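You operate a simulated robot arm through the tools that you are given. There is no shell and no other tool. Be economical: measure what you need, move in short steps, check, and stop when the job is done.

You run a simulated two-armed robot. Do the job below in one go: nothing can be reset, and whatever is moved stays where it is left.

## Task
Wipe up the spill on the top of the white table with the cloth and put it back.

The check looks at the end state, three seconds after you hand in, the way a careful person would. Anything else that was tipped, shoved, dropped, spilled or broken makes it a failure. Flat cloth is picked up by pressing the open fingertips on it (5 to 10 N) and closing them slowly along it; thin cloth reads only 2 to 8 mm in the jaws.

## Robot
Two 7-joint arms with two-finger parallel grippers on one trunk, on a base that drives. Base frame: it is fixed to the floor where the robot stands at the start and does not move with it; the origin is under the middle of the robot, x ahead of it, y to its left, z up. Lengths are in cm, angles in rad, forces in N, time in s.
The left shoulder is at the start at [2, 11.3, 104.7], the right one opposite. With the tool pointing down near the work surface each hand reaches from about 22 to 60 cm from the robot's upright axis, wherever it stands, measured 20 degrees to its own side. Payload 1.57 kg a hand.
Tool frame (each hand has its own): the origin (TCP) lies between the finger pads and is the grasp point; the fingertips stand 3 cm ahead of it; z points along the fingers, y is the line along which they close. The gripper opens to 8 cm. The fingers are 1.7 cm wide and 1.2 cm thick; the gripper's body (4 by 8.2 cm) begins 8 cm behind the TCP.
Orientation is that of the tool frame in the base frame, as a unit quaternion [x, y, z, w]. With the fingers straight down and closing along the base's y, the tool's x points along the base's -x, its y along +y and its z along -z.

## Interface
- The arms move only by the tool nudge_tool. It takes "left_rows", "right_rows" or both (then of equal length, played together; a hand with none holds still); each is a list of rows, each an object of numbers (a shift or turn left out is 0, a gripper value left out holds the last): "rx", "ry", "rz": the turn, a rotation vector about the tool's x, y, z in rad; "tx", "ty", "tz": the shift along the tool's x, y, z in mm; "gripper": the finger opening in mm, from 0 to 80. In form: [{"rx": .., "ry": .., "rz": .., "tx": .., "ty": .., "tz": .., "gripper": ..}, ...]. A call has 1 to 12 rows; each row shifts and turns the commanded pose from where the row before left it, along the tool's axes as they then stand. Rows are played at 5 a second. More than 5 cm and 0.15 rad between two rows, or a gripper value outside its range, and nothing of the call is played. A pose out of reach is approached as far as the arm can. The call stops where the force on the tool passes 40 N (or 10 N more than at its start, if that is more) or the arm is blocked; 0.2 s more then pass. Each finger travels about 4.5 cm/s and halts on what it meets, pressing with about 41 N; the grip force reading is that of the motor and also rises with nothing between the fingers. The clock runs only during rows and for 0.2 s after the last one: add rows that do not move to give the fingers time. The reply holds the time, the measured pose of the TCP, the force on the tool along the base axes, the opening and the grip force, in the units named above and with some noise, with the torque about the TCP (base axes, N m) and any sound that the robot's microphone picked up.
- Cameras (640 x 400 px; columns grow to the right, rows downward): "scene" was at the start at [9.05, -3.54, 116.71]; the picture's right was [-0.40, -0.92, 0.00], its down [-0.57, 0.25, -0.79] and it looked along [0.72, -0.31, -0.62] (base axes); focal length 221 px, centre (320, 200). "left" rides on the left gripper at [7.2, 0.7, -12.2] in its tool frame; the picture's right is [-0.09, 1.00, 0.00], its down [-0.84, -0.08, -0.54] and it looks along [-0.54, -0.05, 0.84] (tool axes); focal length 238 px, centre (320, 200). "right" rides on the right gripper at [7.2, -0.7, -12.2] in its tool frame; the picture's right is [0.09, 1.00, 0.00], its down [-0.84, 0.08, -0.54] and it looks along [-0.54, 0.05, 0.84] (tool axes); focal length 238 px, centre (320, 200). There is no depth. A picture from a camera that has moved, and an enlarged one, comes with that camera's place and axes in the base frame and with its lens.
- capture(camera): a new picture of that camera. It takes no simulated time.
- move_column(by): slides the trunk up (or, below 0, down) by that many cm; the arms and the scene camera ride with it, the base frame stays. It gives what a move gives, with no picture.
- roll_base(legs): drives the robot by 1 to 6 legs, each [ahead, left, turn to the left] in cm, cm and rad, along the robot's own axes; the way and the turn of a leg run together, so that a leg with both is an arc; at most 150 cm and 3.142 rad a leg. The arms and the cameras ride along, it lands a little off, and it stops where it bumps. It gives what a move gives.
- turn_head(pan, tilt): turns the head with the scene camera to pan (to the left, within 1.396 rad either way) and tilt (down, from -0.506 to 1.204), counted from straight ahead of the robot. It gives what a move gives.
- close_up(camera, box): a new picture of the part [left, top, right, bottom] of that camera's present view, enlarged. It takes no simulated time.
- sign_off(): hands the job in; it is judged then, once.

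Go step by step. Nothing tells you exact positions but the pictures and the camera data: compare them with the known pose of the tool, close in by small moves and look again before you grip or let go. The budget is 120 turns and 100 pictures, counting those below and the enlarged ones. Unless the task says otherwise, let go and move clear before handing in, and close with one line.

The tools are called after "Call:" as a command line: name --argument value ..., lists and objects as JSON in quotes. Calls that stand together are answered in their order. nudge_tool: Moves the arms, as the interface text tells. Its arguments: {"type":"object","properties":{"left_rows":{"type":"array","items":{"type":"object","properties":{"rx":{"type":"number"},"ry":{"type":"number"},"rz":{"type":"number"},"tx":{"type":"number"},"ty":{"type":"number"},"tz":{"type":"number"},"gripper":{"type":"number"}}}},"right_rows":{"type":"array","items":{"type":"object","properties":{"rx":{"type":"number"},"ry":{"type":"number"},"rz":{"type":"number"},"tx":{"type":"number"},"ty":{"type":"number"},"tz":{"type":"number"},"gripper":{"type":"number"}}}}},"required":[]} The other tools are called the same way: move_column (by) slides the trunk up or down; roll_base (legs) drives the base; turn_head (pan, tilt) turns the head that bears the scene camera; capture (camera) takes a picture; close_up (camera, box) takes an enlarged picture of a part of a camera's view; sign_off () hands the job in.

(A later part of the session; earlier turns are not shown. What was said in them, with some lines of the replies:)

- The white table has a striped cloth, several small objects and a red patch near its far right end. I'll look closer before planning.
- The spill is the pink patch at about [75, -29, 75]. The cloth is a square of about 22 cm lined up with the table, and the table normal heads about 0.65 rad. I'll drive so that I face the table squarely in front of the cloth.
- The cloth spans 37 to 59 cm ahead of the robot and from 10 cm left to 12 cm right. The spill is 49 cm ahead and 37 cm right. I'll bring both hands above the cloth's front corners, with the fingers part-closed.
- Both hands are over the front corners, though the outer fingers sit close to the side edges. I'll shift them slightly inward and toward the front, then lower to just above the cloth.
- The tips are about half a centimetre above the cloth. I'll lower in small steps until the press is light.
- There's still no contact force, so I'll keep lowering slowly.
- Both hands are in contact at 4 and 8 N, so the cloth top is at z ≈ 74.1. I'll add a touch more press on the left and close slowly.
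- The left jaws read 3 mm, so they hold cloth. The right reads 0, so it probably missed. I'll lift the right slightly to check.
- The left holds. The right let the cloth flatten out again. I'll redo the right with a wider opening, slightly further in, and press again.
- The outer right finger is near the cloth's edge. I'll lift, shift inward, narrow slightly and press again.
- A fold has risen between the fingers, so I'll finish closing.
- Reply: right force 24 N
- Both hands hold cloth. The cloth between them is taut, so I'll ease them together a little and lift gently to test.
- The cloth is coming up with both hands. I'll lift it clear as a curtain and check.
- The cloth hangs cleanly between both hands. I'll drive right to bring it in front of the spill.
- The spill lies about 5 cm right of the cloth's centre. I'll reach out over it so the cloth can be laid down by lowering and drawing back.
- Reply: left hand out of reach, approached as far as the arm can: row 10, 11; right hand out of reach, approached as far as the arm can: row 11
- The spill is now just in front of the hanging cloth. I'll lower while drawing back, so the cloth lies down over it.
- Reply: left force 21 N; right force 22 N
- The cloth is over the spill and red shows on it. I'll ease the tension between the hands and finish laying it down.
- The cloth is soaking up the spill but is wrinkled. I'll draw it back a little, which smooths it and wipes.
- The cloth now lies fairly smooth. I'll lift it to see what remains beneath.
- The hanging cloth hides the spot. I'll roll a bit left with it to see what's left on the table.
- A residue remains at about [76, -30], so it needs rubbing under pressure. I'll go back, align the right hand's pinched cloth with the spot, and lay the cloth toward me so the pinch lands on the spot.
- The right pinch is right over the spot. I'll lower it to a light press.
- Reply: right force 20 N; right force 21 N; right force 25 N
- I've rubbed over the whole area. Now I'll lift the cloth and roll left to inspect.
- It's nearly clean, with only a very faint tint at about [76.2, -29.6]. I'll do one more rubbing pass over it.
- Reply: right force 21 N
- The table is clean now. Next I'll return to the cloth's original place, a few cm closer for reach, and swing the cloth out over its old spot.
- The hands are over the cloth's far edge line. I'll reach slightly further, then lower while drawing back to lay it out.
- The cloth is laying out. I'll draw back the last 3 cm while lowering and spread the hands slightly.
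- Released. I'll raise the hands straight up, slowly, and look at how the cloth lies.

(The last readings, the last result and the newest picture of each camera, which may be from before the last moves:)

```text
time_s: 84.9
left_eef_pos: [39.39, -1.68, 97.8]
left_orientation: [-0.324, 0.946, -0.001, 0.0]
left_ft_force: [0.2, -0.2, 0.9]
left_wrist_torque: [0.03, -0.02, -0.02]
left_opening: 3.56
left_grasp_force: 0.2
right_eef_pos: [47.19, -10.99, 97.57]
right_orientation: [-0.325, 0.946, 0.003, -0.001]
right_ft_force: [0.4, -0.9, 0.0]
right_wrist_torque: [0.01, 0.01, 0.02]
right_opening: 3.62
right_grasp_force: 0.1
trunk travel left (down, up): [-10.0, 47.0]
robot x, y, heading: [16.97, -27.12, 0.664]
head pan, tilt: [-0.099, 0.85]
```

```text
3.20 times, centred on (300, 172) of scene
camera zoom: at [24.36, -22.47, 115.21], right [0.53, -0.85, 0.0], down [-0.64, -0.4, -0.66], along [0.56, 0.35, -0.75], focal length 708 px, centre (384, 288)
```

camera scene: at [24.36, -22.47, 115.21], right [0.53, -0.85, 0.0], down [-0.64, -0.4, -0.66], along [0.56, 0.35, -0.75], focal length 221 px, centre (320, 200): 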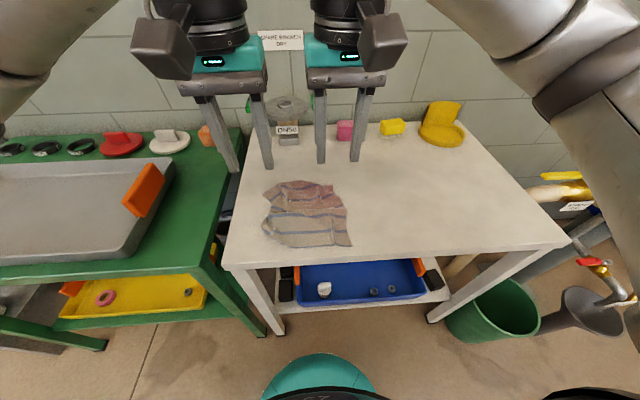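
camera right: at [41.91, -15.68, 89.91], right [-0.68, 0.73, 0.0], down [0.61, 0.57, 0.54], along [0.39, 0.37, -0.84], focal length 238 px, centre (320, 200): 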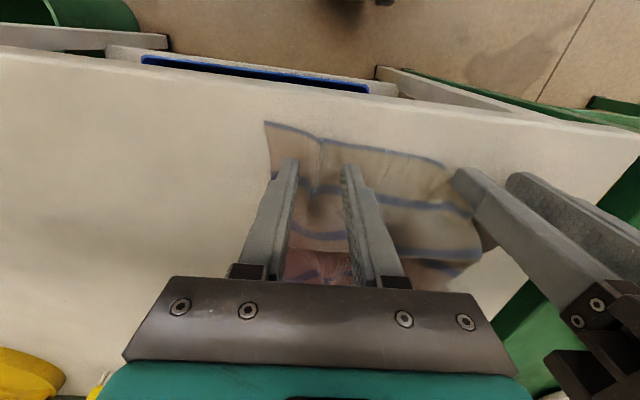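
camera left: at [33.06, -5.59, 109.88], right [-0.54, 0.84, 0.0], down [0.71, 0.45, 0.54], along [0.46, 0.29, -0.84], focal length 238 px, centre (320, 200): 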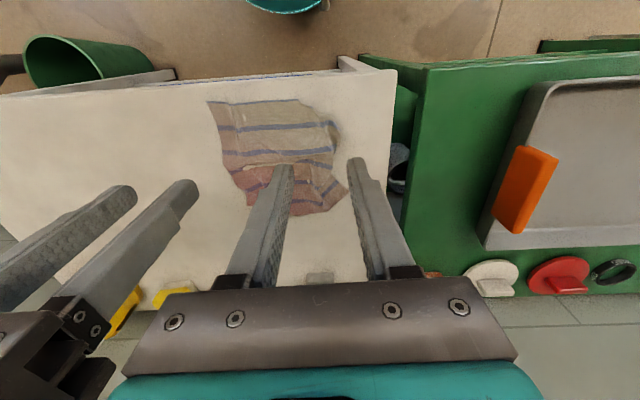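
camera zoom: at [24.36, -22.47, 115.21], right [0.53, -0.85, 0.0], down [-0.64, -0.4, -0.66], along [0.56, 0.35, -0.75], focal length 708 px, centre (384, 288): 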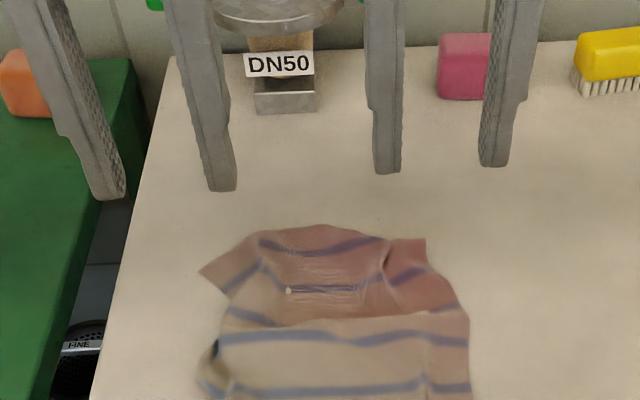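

The cloth is back in place, but its far part is rumpled and the far corners are 6–7 cm short of where they were. I'll press closed fingertips on the two far corners and slide them outward to flatten it.

Call:
nudge_tool --left_rows '[{"tx": -20, "ty": 3, "gripper": 0}, {"tx": -25, "ty": 2, "tz": 10}, {"tx": -25, "ty": 2, "tz": 20}, {"tx": -25, "ty": 2, "tz": 25}, {"tx": -25, "ty": 2, "tz": 25}, {"tx": -24, "ty": 2, "tz": 25}, {"tz": 25}, {"tz": 25}, {"tz": 20}, {"tz": 10}, {}]' --right_rows '[{"tx": -20, "ty": -3, "gripper": 0}, {"tx": -25, "ty": -2, "tz": 10}, {"tx": -25, "ty": -2, "tz": 20}, {"tx": -25, "ty": -2, "tz": 25}, {"tx": -25, "ty": -2, "tz": 25}, {"tx": -26, "ty": -2, "tz": 25}, {"tz": 25}, {"tz": 25}, {"tz": 20}, {"tz": 10}, {}]'

Call:
capture --camera "left"

Call:
capture --camera "right"

Call:
close_up --camera "scene" --box '[200, 130, 400, 255]'

```text
time_s: 87.3
left_eef_pos: [50.01, 8.08, 79.14]
left_orientation: [-0.323, 0.946, -0.002, 0.001]
left_ft_force: [-1.7, 0.6, 0.0]
left_wrist_torque: [0.01, 0.0, 0.0]
left_opening: 0.05
left_grasp_force: 21.3
right_eef_pos: [59.47, -2.98, 79.16]
right_orientation: [-0.325, 0.946, 0.002, -0.002]
right_ft_force: [0.2, -0.7, -0.3]
right_wrist_torque: [-0.01, 0.01, -0.03]
right_opening: 0.0
right_grasp_force: 21.6
trunk travel left (down, up): [-10.0, 47.0]
robot x, y, heading: [16.88, -27.2, 0.653]
head pan, tilt: [-0.099, 0.85]
```

```text
41 pictures are left
camera left: at [43.74, 4.3, 91.32], right [-0.54, 0.84, 0.0], down [0.71, 0.45, 0.54], along [0.46, 0.29, -0.84], focal length 238 px, centre (320, 200)
```

left: 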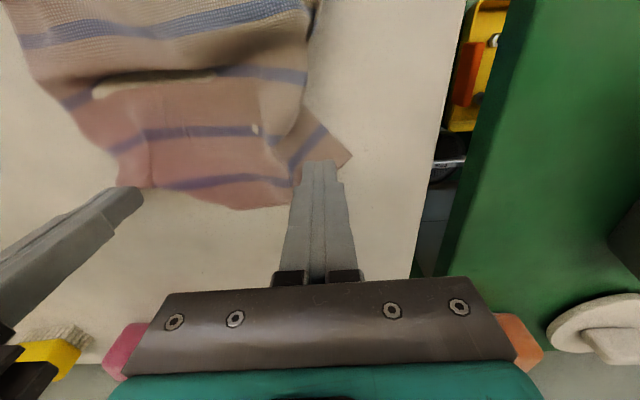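

```text
40 pictures are left
camera right: at [54.3, -7.75, 91.43], right [-0.68, 0.73, 0.0], down [0.61, 0.57, 0.54], along [0.39, 0.37, -0.84], focal length 238 px, centre (320, 200)
```

right: 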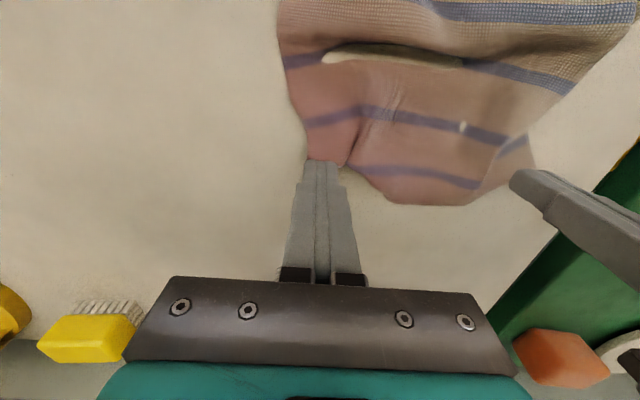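

```text
3.20 times, centred on (300, 192) of scene
camera zoom: at [24.36, -22.47, 115.21], right [0.53, -0.85, 0.0], down [-0.64, -0.4, -0.66], along [0.56, 0.35, -0.75], focal length 708 px, centre (384, 224)
```

zoom: 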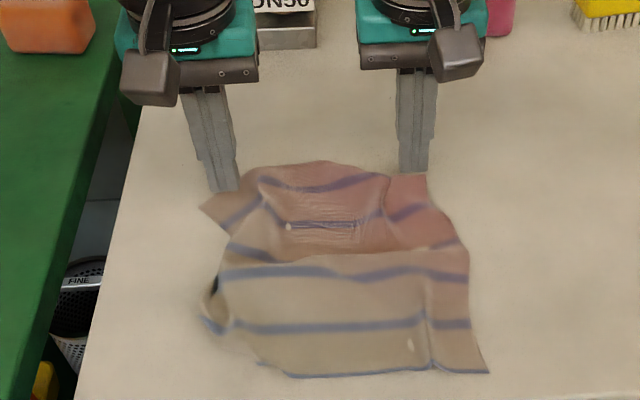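

The tips are right at the cloth's far edge. I'll move them 2 cm back onto the cloth and press down.

Call:
nudge_tool --left_rows '[{"tx": 11}, {"tx": 11}, {"tz": 10}, {"tz": 7}, {"tz": 2.5}, {}]' --right_rows '[{"tx": 12, "ty": -2}, {"tx": 12, "ty": -3}, {"tz": 10}, {"tz": 7}, {"tz": 2.5}, {}]'

Call:
capture --camera "left"

Call:
capture --camera "right"

```text
time_s: 88.7
left_eef_pos: [48.26, 6.71, 77.32]
left_orientation: [-0.323, 0.946, -0.002, 0.001]
left_ft_force: [-0.6, 0.9, -0.2]
left_wrist_torque: [0.04, -0.03, -0.01]
left_opening: 0.01
left_grasp_force: 21.2
right_eef_pos: [57.89, -4.77, 77.15]
right_orientation: [-0.325, 0.946, 0.002, 0.001]
right_ft_force: [1.4, -1.9, 8.6]
right_wrist_torque: [0.07, -0.02, -0.02]
right_opening: 0.02
right_grasp_force: 21.5
trunk travel left (down, up): [-10.0, 47.0]
robot x, y, heading: [16.78, -27.55, 0.652]
head pan, tilt: [-0.099, 0.85]
```

```text
38 pictures are left
camera left: at [41.97, 2.89, 89.46], right [-0.54, 0.84, 0.0], down [0.71, 0.45, 0.54], along [0.46, 0.29, -0.84], focal length 238 px, centre (320, 200)
```

left: 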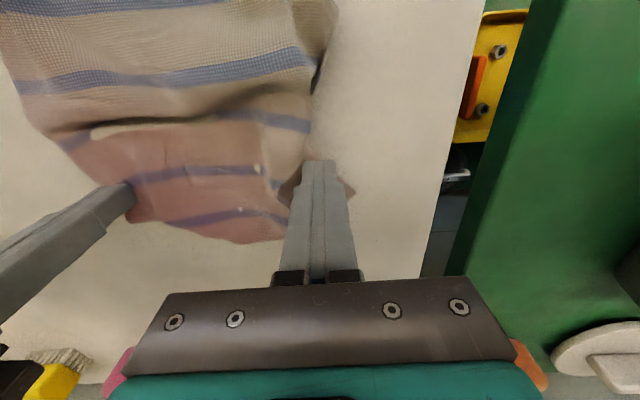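

```text
37 pictures are left
camera right: at [52.65, -9.63, 89.58], right [-0.68, 0.73, 0.0], down [0.61, 0.57, 0.54], along [0.39, 0.38, -0.84], focal length 238 px, centre (320, 200)
```

right: 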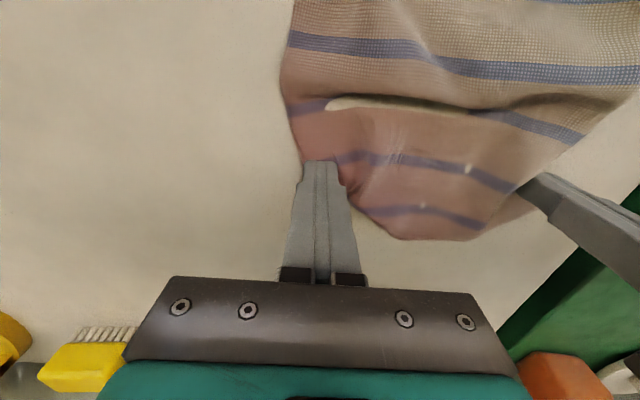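

Call:
nudge_tool --left_rows '[{"tz": 2}, {"tz": 1}, {}]'

```text
time_s: 89.5
left_eef_pos: [48.18, 6.7, 77.07]
left_orientation: [-0.324, 0.946, -0.002, 0.003]
left_ft_force: [-1.6, -1.0, 10.9]
left_wrist_torque: [0.01, 0.0, -0.04]
left_opening: 0.0
left_grasp_force: 21.7
right_eef_pos: [57.73, -4.74, 77.28]
right_orientation: [-0.325, 0.946, 0.003, 0.001]
right_ft_force: [3.6, -0.3, 11.3]
right_wrist_torque: [0.08, -0.1, -0.01]
right_opening: 0.01
right_grasp_force: 21.8
trunk travel left (down, up): [-10.0, 47.0]
robot x, y, heading: [16.69, -27.27, 0.654]
head pan, tilt: [-0.099, 0.85]
```

Call:
nudge_tool --left_rows '[{"tx": -6, "ty": 3}, {"tx": -6, "ty": 3}, {"tx": -6, "ty": 3}, {"tx": -6, "ty": 3}, {"tx": -6, "ty": 2}, {"tx": -6, "ty": 2}, {"tx": -6, "ty": 2}, {"tx": -6, "ty": 2}, {}]' --right_rows '[{"tx": -6, "ty": -3}, {"tx": -6, "ty": -3}, {"tx": -6, "ty": -3}, {"tx": -6, "ty": -3}, {"tx": -6, "ty": -3}, {"tx": -6, "ty": -3}, {"tx": -6, "ty": -3}, {"tx": -6, "ty": -3}, {}]'

Call:
capture --camera "left"

Call:
capture --camera "right"

Call:
close_up --camera "scene" --box '[200, 130, 400, 255]'

```text
time_s: 91.5
left_eef_pos: [50.77, 11.25, 77.17]
left_orientation: [-0.323, 0.946, -0.003, 0.004]
left_ft_force: [-1.6, -2.7, 15.3]
left_wrist_torque: [-0.06, 0.06, -0.02]
left_opening: 0.0
left_grasp_force: 21.0
right_eef_pos: [63.11, -3.8, 77.12]
right_orientation: [-0.325, 0.946, 0.002, 0.001]
right_ft_force: [-2.7, -0.3, 10.6]
right_wrist_torque: [0.02, 0.09, 0.0]
right_opening: 0.01
right_grasp_force: 21.1
trunk travel left (down, up): [-10.0, 47.0]
robot x, y, heading: [16.61, -27.47, 0.658]
head pan, tilt: [-0.099, 0.85]
```

```text
36 pictures are left
camera left: at [44.5, 7.37, 89.26], right [-0.54, 0.84, 0.0], down [0.71, 0.45, 0.55], along [0.46, 0.29, -0.84], focal length 238 px, centre (320, 200)
```

left: 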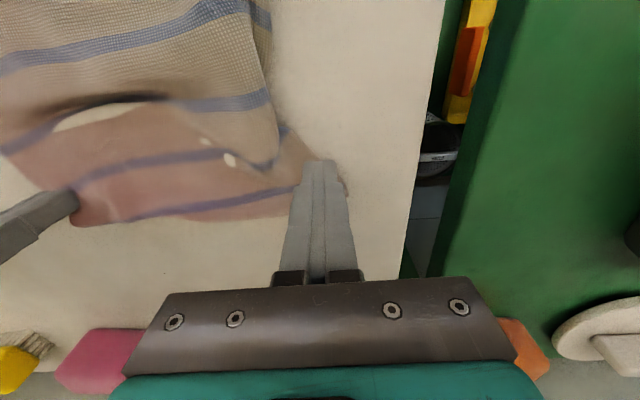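

```text
35 pictures are left
camera right: at [57.85, -8.66, 89.57], right [-0.69, 0.73, 0.0], down [0.61, 0.57, 0.54], along [0.39, 0.38, -0.84], focal length 238 px, centre (320, 200)
```

right: 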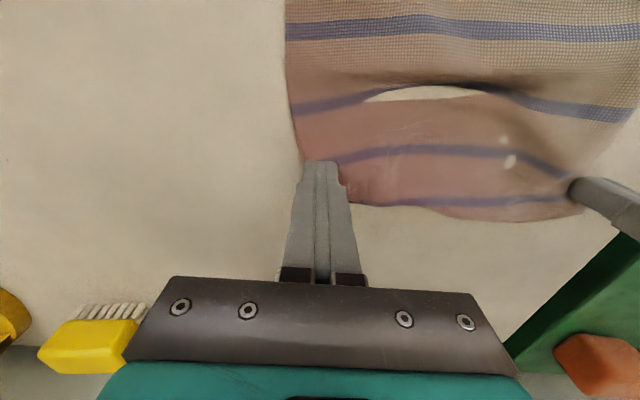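

```text
3.20 times, centred on (300, 192) of scene
camera zoom: at [24.19, -22.61, 115.24], right [0.53, -0.85, 0.0], down [-0.64, -0.4, -0.66], along [0.56, 0.35, -0.75], focal length 708 px, centre (384, 224)
```

zoom: 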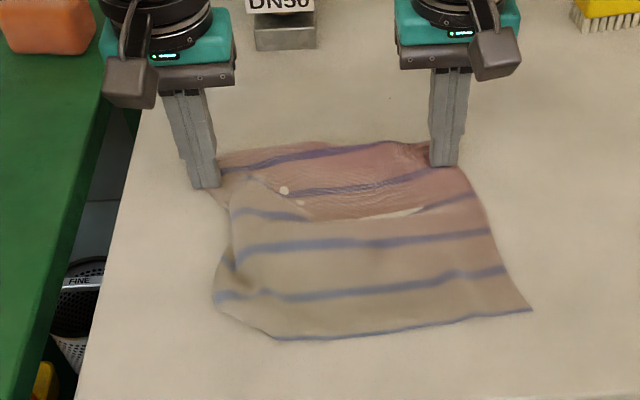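

It works: the far side is spreading out. I'll keep the right holding and slide the left corner a bit further.

Call:
nudge_tool --left_rows '[{"tx": -5, "ty": 4}, {"tx": -6, "ty": 4}, {"tx": -6, "ty": 4}, {"tx": -6, "ty": 3}, {"tx": -6, "ty": 3}, {}]'

Call:
close_up --camera "scene" --box '[200, 130, 400, 255]'

```text
time_s: 92.9
left_eef_pos: [51.89, 14.52, 77.15]
left_orientation: [-0.323, 0.946, -0.002, 0.003]
left_ft_force: [-0.5, -4.1, 15.9]
left_wrist_torque: [-0.18, -0.02, -0.07]
left_opening: 0.0
left_grasp_force: 21.9
right_eef_pos: [63.07, -3.83, 77.11]
right_orientation: [-0.325, 0.946, 0.003, 0.001]
right_ft_force: [-2.3, 0.5, 11.0]
right_wrist_torque: [0.08, 0.02, 0.01]
right_opening: 0.0
right_grasp_force: 21.2
trunk travel left (down, up): [-10.0, 47.0]
robot x, y, heading: [17.16, -27.36, 0.658]
head pan, tilt: [-0.099, 0.85]
```

```text
3.20 times, centred on (300, 192) of scene
camera zoom: at [24.2, -22.63, 115.24], right [0.53, -0.85, 0.0], down [-0.64, -0.4, -0.66], along [0.56, 0.35, -0.75], focal length 708 px, centre (384, 224)
```

zoom: 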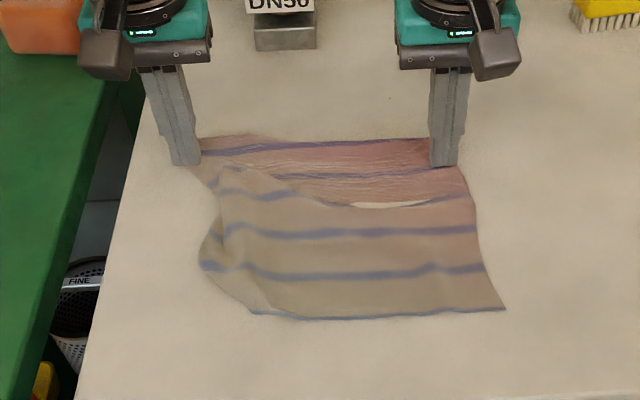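

The far edge is now in place. Next I'll press the front-left corner area and pull it toward its original corner while the right hand holds.

Call:
nudge_tool --left_rows '[{"tz": -15}, {"tz": -20}, {"tx": 35, "ty": -16}, {"tx": 35, "ty": -16}, {"tx": 35, "ty": -16}, {"tx": 34, "ty": -15}, {"tz": 15}, {"tz": 10}, {}]'

Call:
capture --camera "left"

Call:
close_up --camera "scene" --box '[200, 130, 400, 255]'

```text
time_s: 94.9
left_eef_pos: [44.85, 0.97, 78.01]
left_orientation: [-0.325, 0.946, -0.003, 0.003]
left_ft_force: [0.4, 0.1, 1.0]
left_wrist_torque: [-0.01, -0.01, -0.02]
left_opening: 0.0
left_grasp_force: 21.1
right_eef_pos: [63.07, -3.6, 77.17]
right_orientation: [-0.324, 0.946, 0.002, 0.001]
right_ft_force: [-1.5, -1.4, 19.0]
right_wrist_torque: [0.07, -0.02, 0.0]
right_opening: 0.0
right_grasp_force: 21.0
trunk travel left (down, up): [-10.0, 47.0]
robot x, y, heading: [16.94, -26.81, 0.663]
head pan, tilt: [-0.099, 0.85]
```

```text
32 pictures are left
camera left: at [38.55, -2.88, 90.18], right [-0.54, 0.84, 0.0], down [0.71, 0.45, 0.54], along [0.46, 0.29, -0.84], focal length 238 px, centre (320, 200)
```

left: 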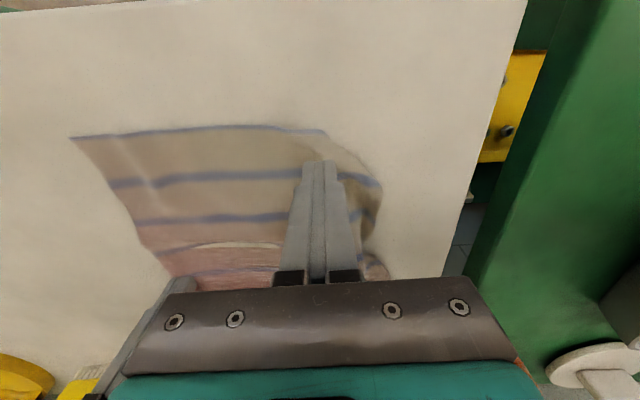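

```text
3.20 times, centred on (300, 192) of scene
camera zoom: at [24.24, -22.53, 115.23], right [0.53, -0.85, 0.0], down [-0.64, -0.4, -0.66], along [0.56, 0.35, -0.75], focal length 708 px, centre (384, 224)
```

zoom: 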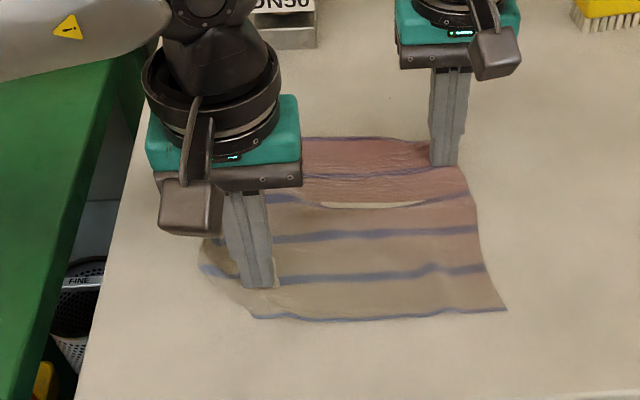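

Call:
nudge_tool --left_rows '[{"tz": 5}, {"tz": 3}, {"tz": 1.5}, {"tx": 6, "ty": 5}, {"tx": 6, "ty": 5}, {"tx": 6, "ty": 5}, {"tx": 6, "ty": 5}, {"tx": 6, "ty": 4}, {"tx": 6, "ty": 4}, {}]'

Call:
capture --camera "left"

Call:
close_up --camera "scene" --box '[200, 130, 400, 255]'

```text
time_s: 97.1
left_eef_pos: [40.4, 0.94, 77.29]
left_orientation: [-0.324, 0.946, -0.003, 0.004]
left_ft_force: [5.8, 0.1, 21.4]
left_wrist_torque: [0.14, -0.08, -0.05]
left_opening: 0.0
left_grasp_force: 21.2
right_eef_pos: [63.03, -3.9, 77.14]
right_orientation: [-0.325, 0.946, 0.003, 0.0]
right_ft_force: [-1.2, 1.3, 16.4]
right_wrist_torque: [0.15, 0.02, -0.03]
right_opening: 0.0
right_grasp_force: 21.3
trunk travel left (down, up): [-10.0, 47.0]
robot x, y, heading: [16.72, -26.92, 0.662]
head pan, tilt: [-0.099, 0.85]
```

```text
30 pictures are left
camera left: at [34.08, -2.91, 89.3], right [-0.54, 0.84, -0.01], down [0.7, 0.45, 0.55], along [0.46, 0.29, -0.84], focal length 238 px, centre (320, 200)
```

left: 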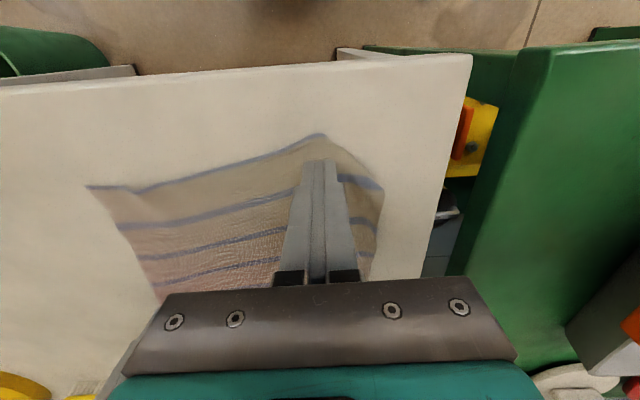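

```text
3.20 times, centred on (300, 192) of scene
camera zoom: at [24.26, -22.58, 115.24], right [0.53, -0.85, 0.0], down [-0.64, -0.4, -0.66], along [0.56, 0.35, -0.75], focal length 708 px, centre (384, 224)
```

zoom: 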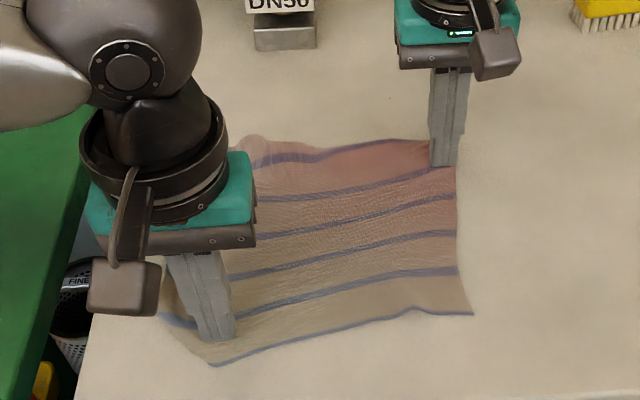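

The cloth is now nearly flat. I'll do one last pull at the front-right corner, with the left holding.

Call:
nudge_tool --right_rows '[{"tz": -15}, {"tz": -15}, {"tx": 42, "ty": 3}, {"tx": 42, "ty": 3}, {"tx": 43, "ty": 2}, {"tz": 14}, {"tz": 12}, {"tz": 4}, {"tx": 2, "ty": -8}, {"tx": 2, "ty": -8}, {"tx": 1, "ty": -8}, {"ty": -8}]'

Call:
close_up --camera "scene" --box '[200, 130, 400, 255]'

```text
time_s: 99.7
left_eef_pos: [40.49, 0.91, 77.22]
left_orientation: [-0.324, 0.946, -0.002, 0.004]
left_ft_force: [2.6, -1.6, 27.2]
left_wrist_torque: [0.12, 0.09, -0.02]
left_opening: 0.01
left_grasp_force: 21.8
right_eef_pos: [54.03, -13.95, 77.03]
right_orientation: [-0.324, 0.946, 0.002, -0.001]
right_ft_force: [-0.6, -0.7, -0.6]
right_wrist_torque: [-0.02, 0.02, -0.01]
right_opening: 0.01
right_grasp_force: 21.5
trunk travel left (down, up): [-10.0, 47.0]
robot x, y, heading: [17.06, -27.15, 0.66]
head pan, tilt: [-0.099, 0.85]
```

```text
3.20 times, centred on (300, 192) of scene
camera zoom: at [24.3, -22.58, 115.23], right [0.53, -0.85, 0.0], down [-0.64, -0.4, -0.66], along [0.56, 0.35, -0.75], focal length 708 px, centre (384, 224)
```

zoom: 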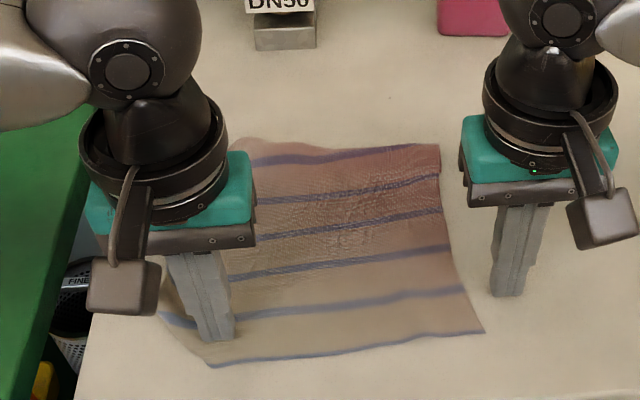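

The cloth lies flat at its old place. I'll lift both hands clear and take a final look.

Call:
nudge_tool --left_rows '[{"tz": -10}, {"tz": -25}, {"tz": -30}, {"tz": -30}, {"tz": -30}, {"tz": -30}, {"tz": -30}, {"tx": 10, "ty": 20}, {"ty": 20}, {"ty": 20}, {}]' --right_rows '[{"tz": -10}, {"tz": -25}, {"tz": -30}, {"tz": -30}, {"tz": -30}, {"tz": -30}, {"tz": -30}, {"tx": 10, "ty": -20}, {"ty": -20}, {"ty": -20}, {}]'

Call:
capture --camera "scene"

Call:
close_up --camera "scene" --box '[220, 100, 540, 300]'

```text
time_s: 102.1
left_eef_pos: [35.75, 5.13, 95.53]
left_orientation: [-0.324, 0.946, -0.002, 0.001]
left_ft_force: [0.2, -0.5, -1.3]
left_wrist_torque: [0.0, 0.0, 0.04]
left_opening: 0.0
left_grasp_force: 21.6
right_eef_pos: [57.17, -19.04, 95.58]
right_orientation: [-0.326, 0.946, 0.002, 0.0]
right_ft_force: [-0.6, -0.2, -1.1]
right_wrist_torque: [0.02, 0.01, -0.01]
right_opening: 0.02
right_grasp_force: 21.3
trunk travel left (down, up): [-10.0, 47.0]
robot x, y, heading: [16.95, -27.14, 0.661]
head pan, tilt: [-0.099, 0.85]
```

```text
27 pictures are left
camera scene: at [24.36, -22.47, 115.21], right [0.53, -0.85, 0.0], down [-0.64, -0.4, -0.66], along [0.56, 0.35, -0.75], focal length 221 px, centre (320, 200)
```

scene: 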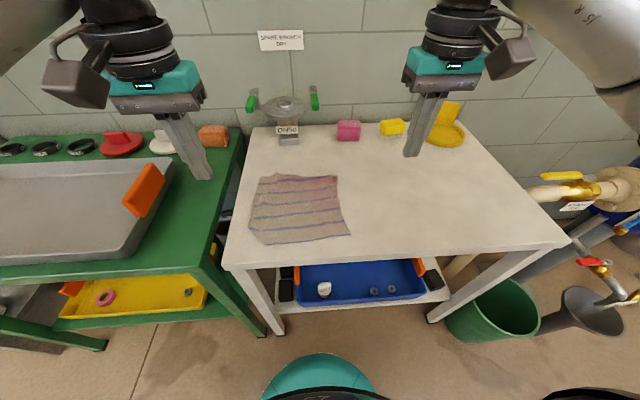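

```text
2.00 times, centred on (380, 200) of scene
camera zoom: at [24.36, -22.47, 115.21], right [0.53, -0.85, 0.0], down [-0.64, -0.4, -0.66], along [0.56, 0.35, -0.75], focal length 443 px, centre (200, 200)
```

zoom: 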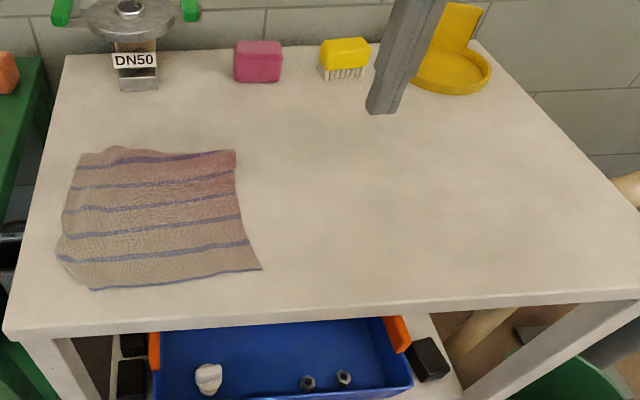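

The table top is clean, the cloth lies flat within about 2 cm of its old place, the hands are clear, and nothing else has moved. I'm handing in.

Call:
sign_off

```text
The job is handed in.
```

The spill is wiped up, and the cloth, now stained, is spread flat again about 2 cm from where it started, with nothing else on the table disturbed.
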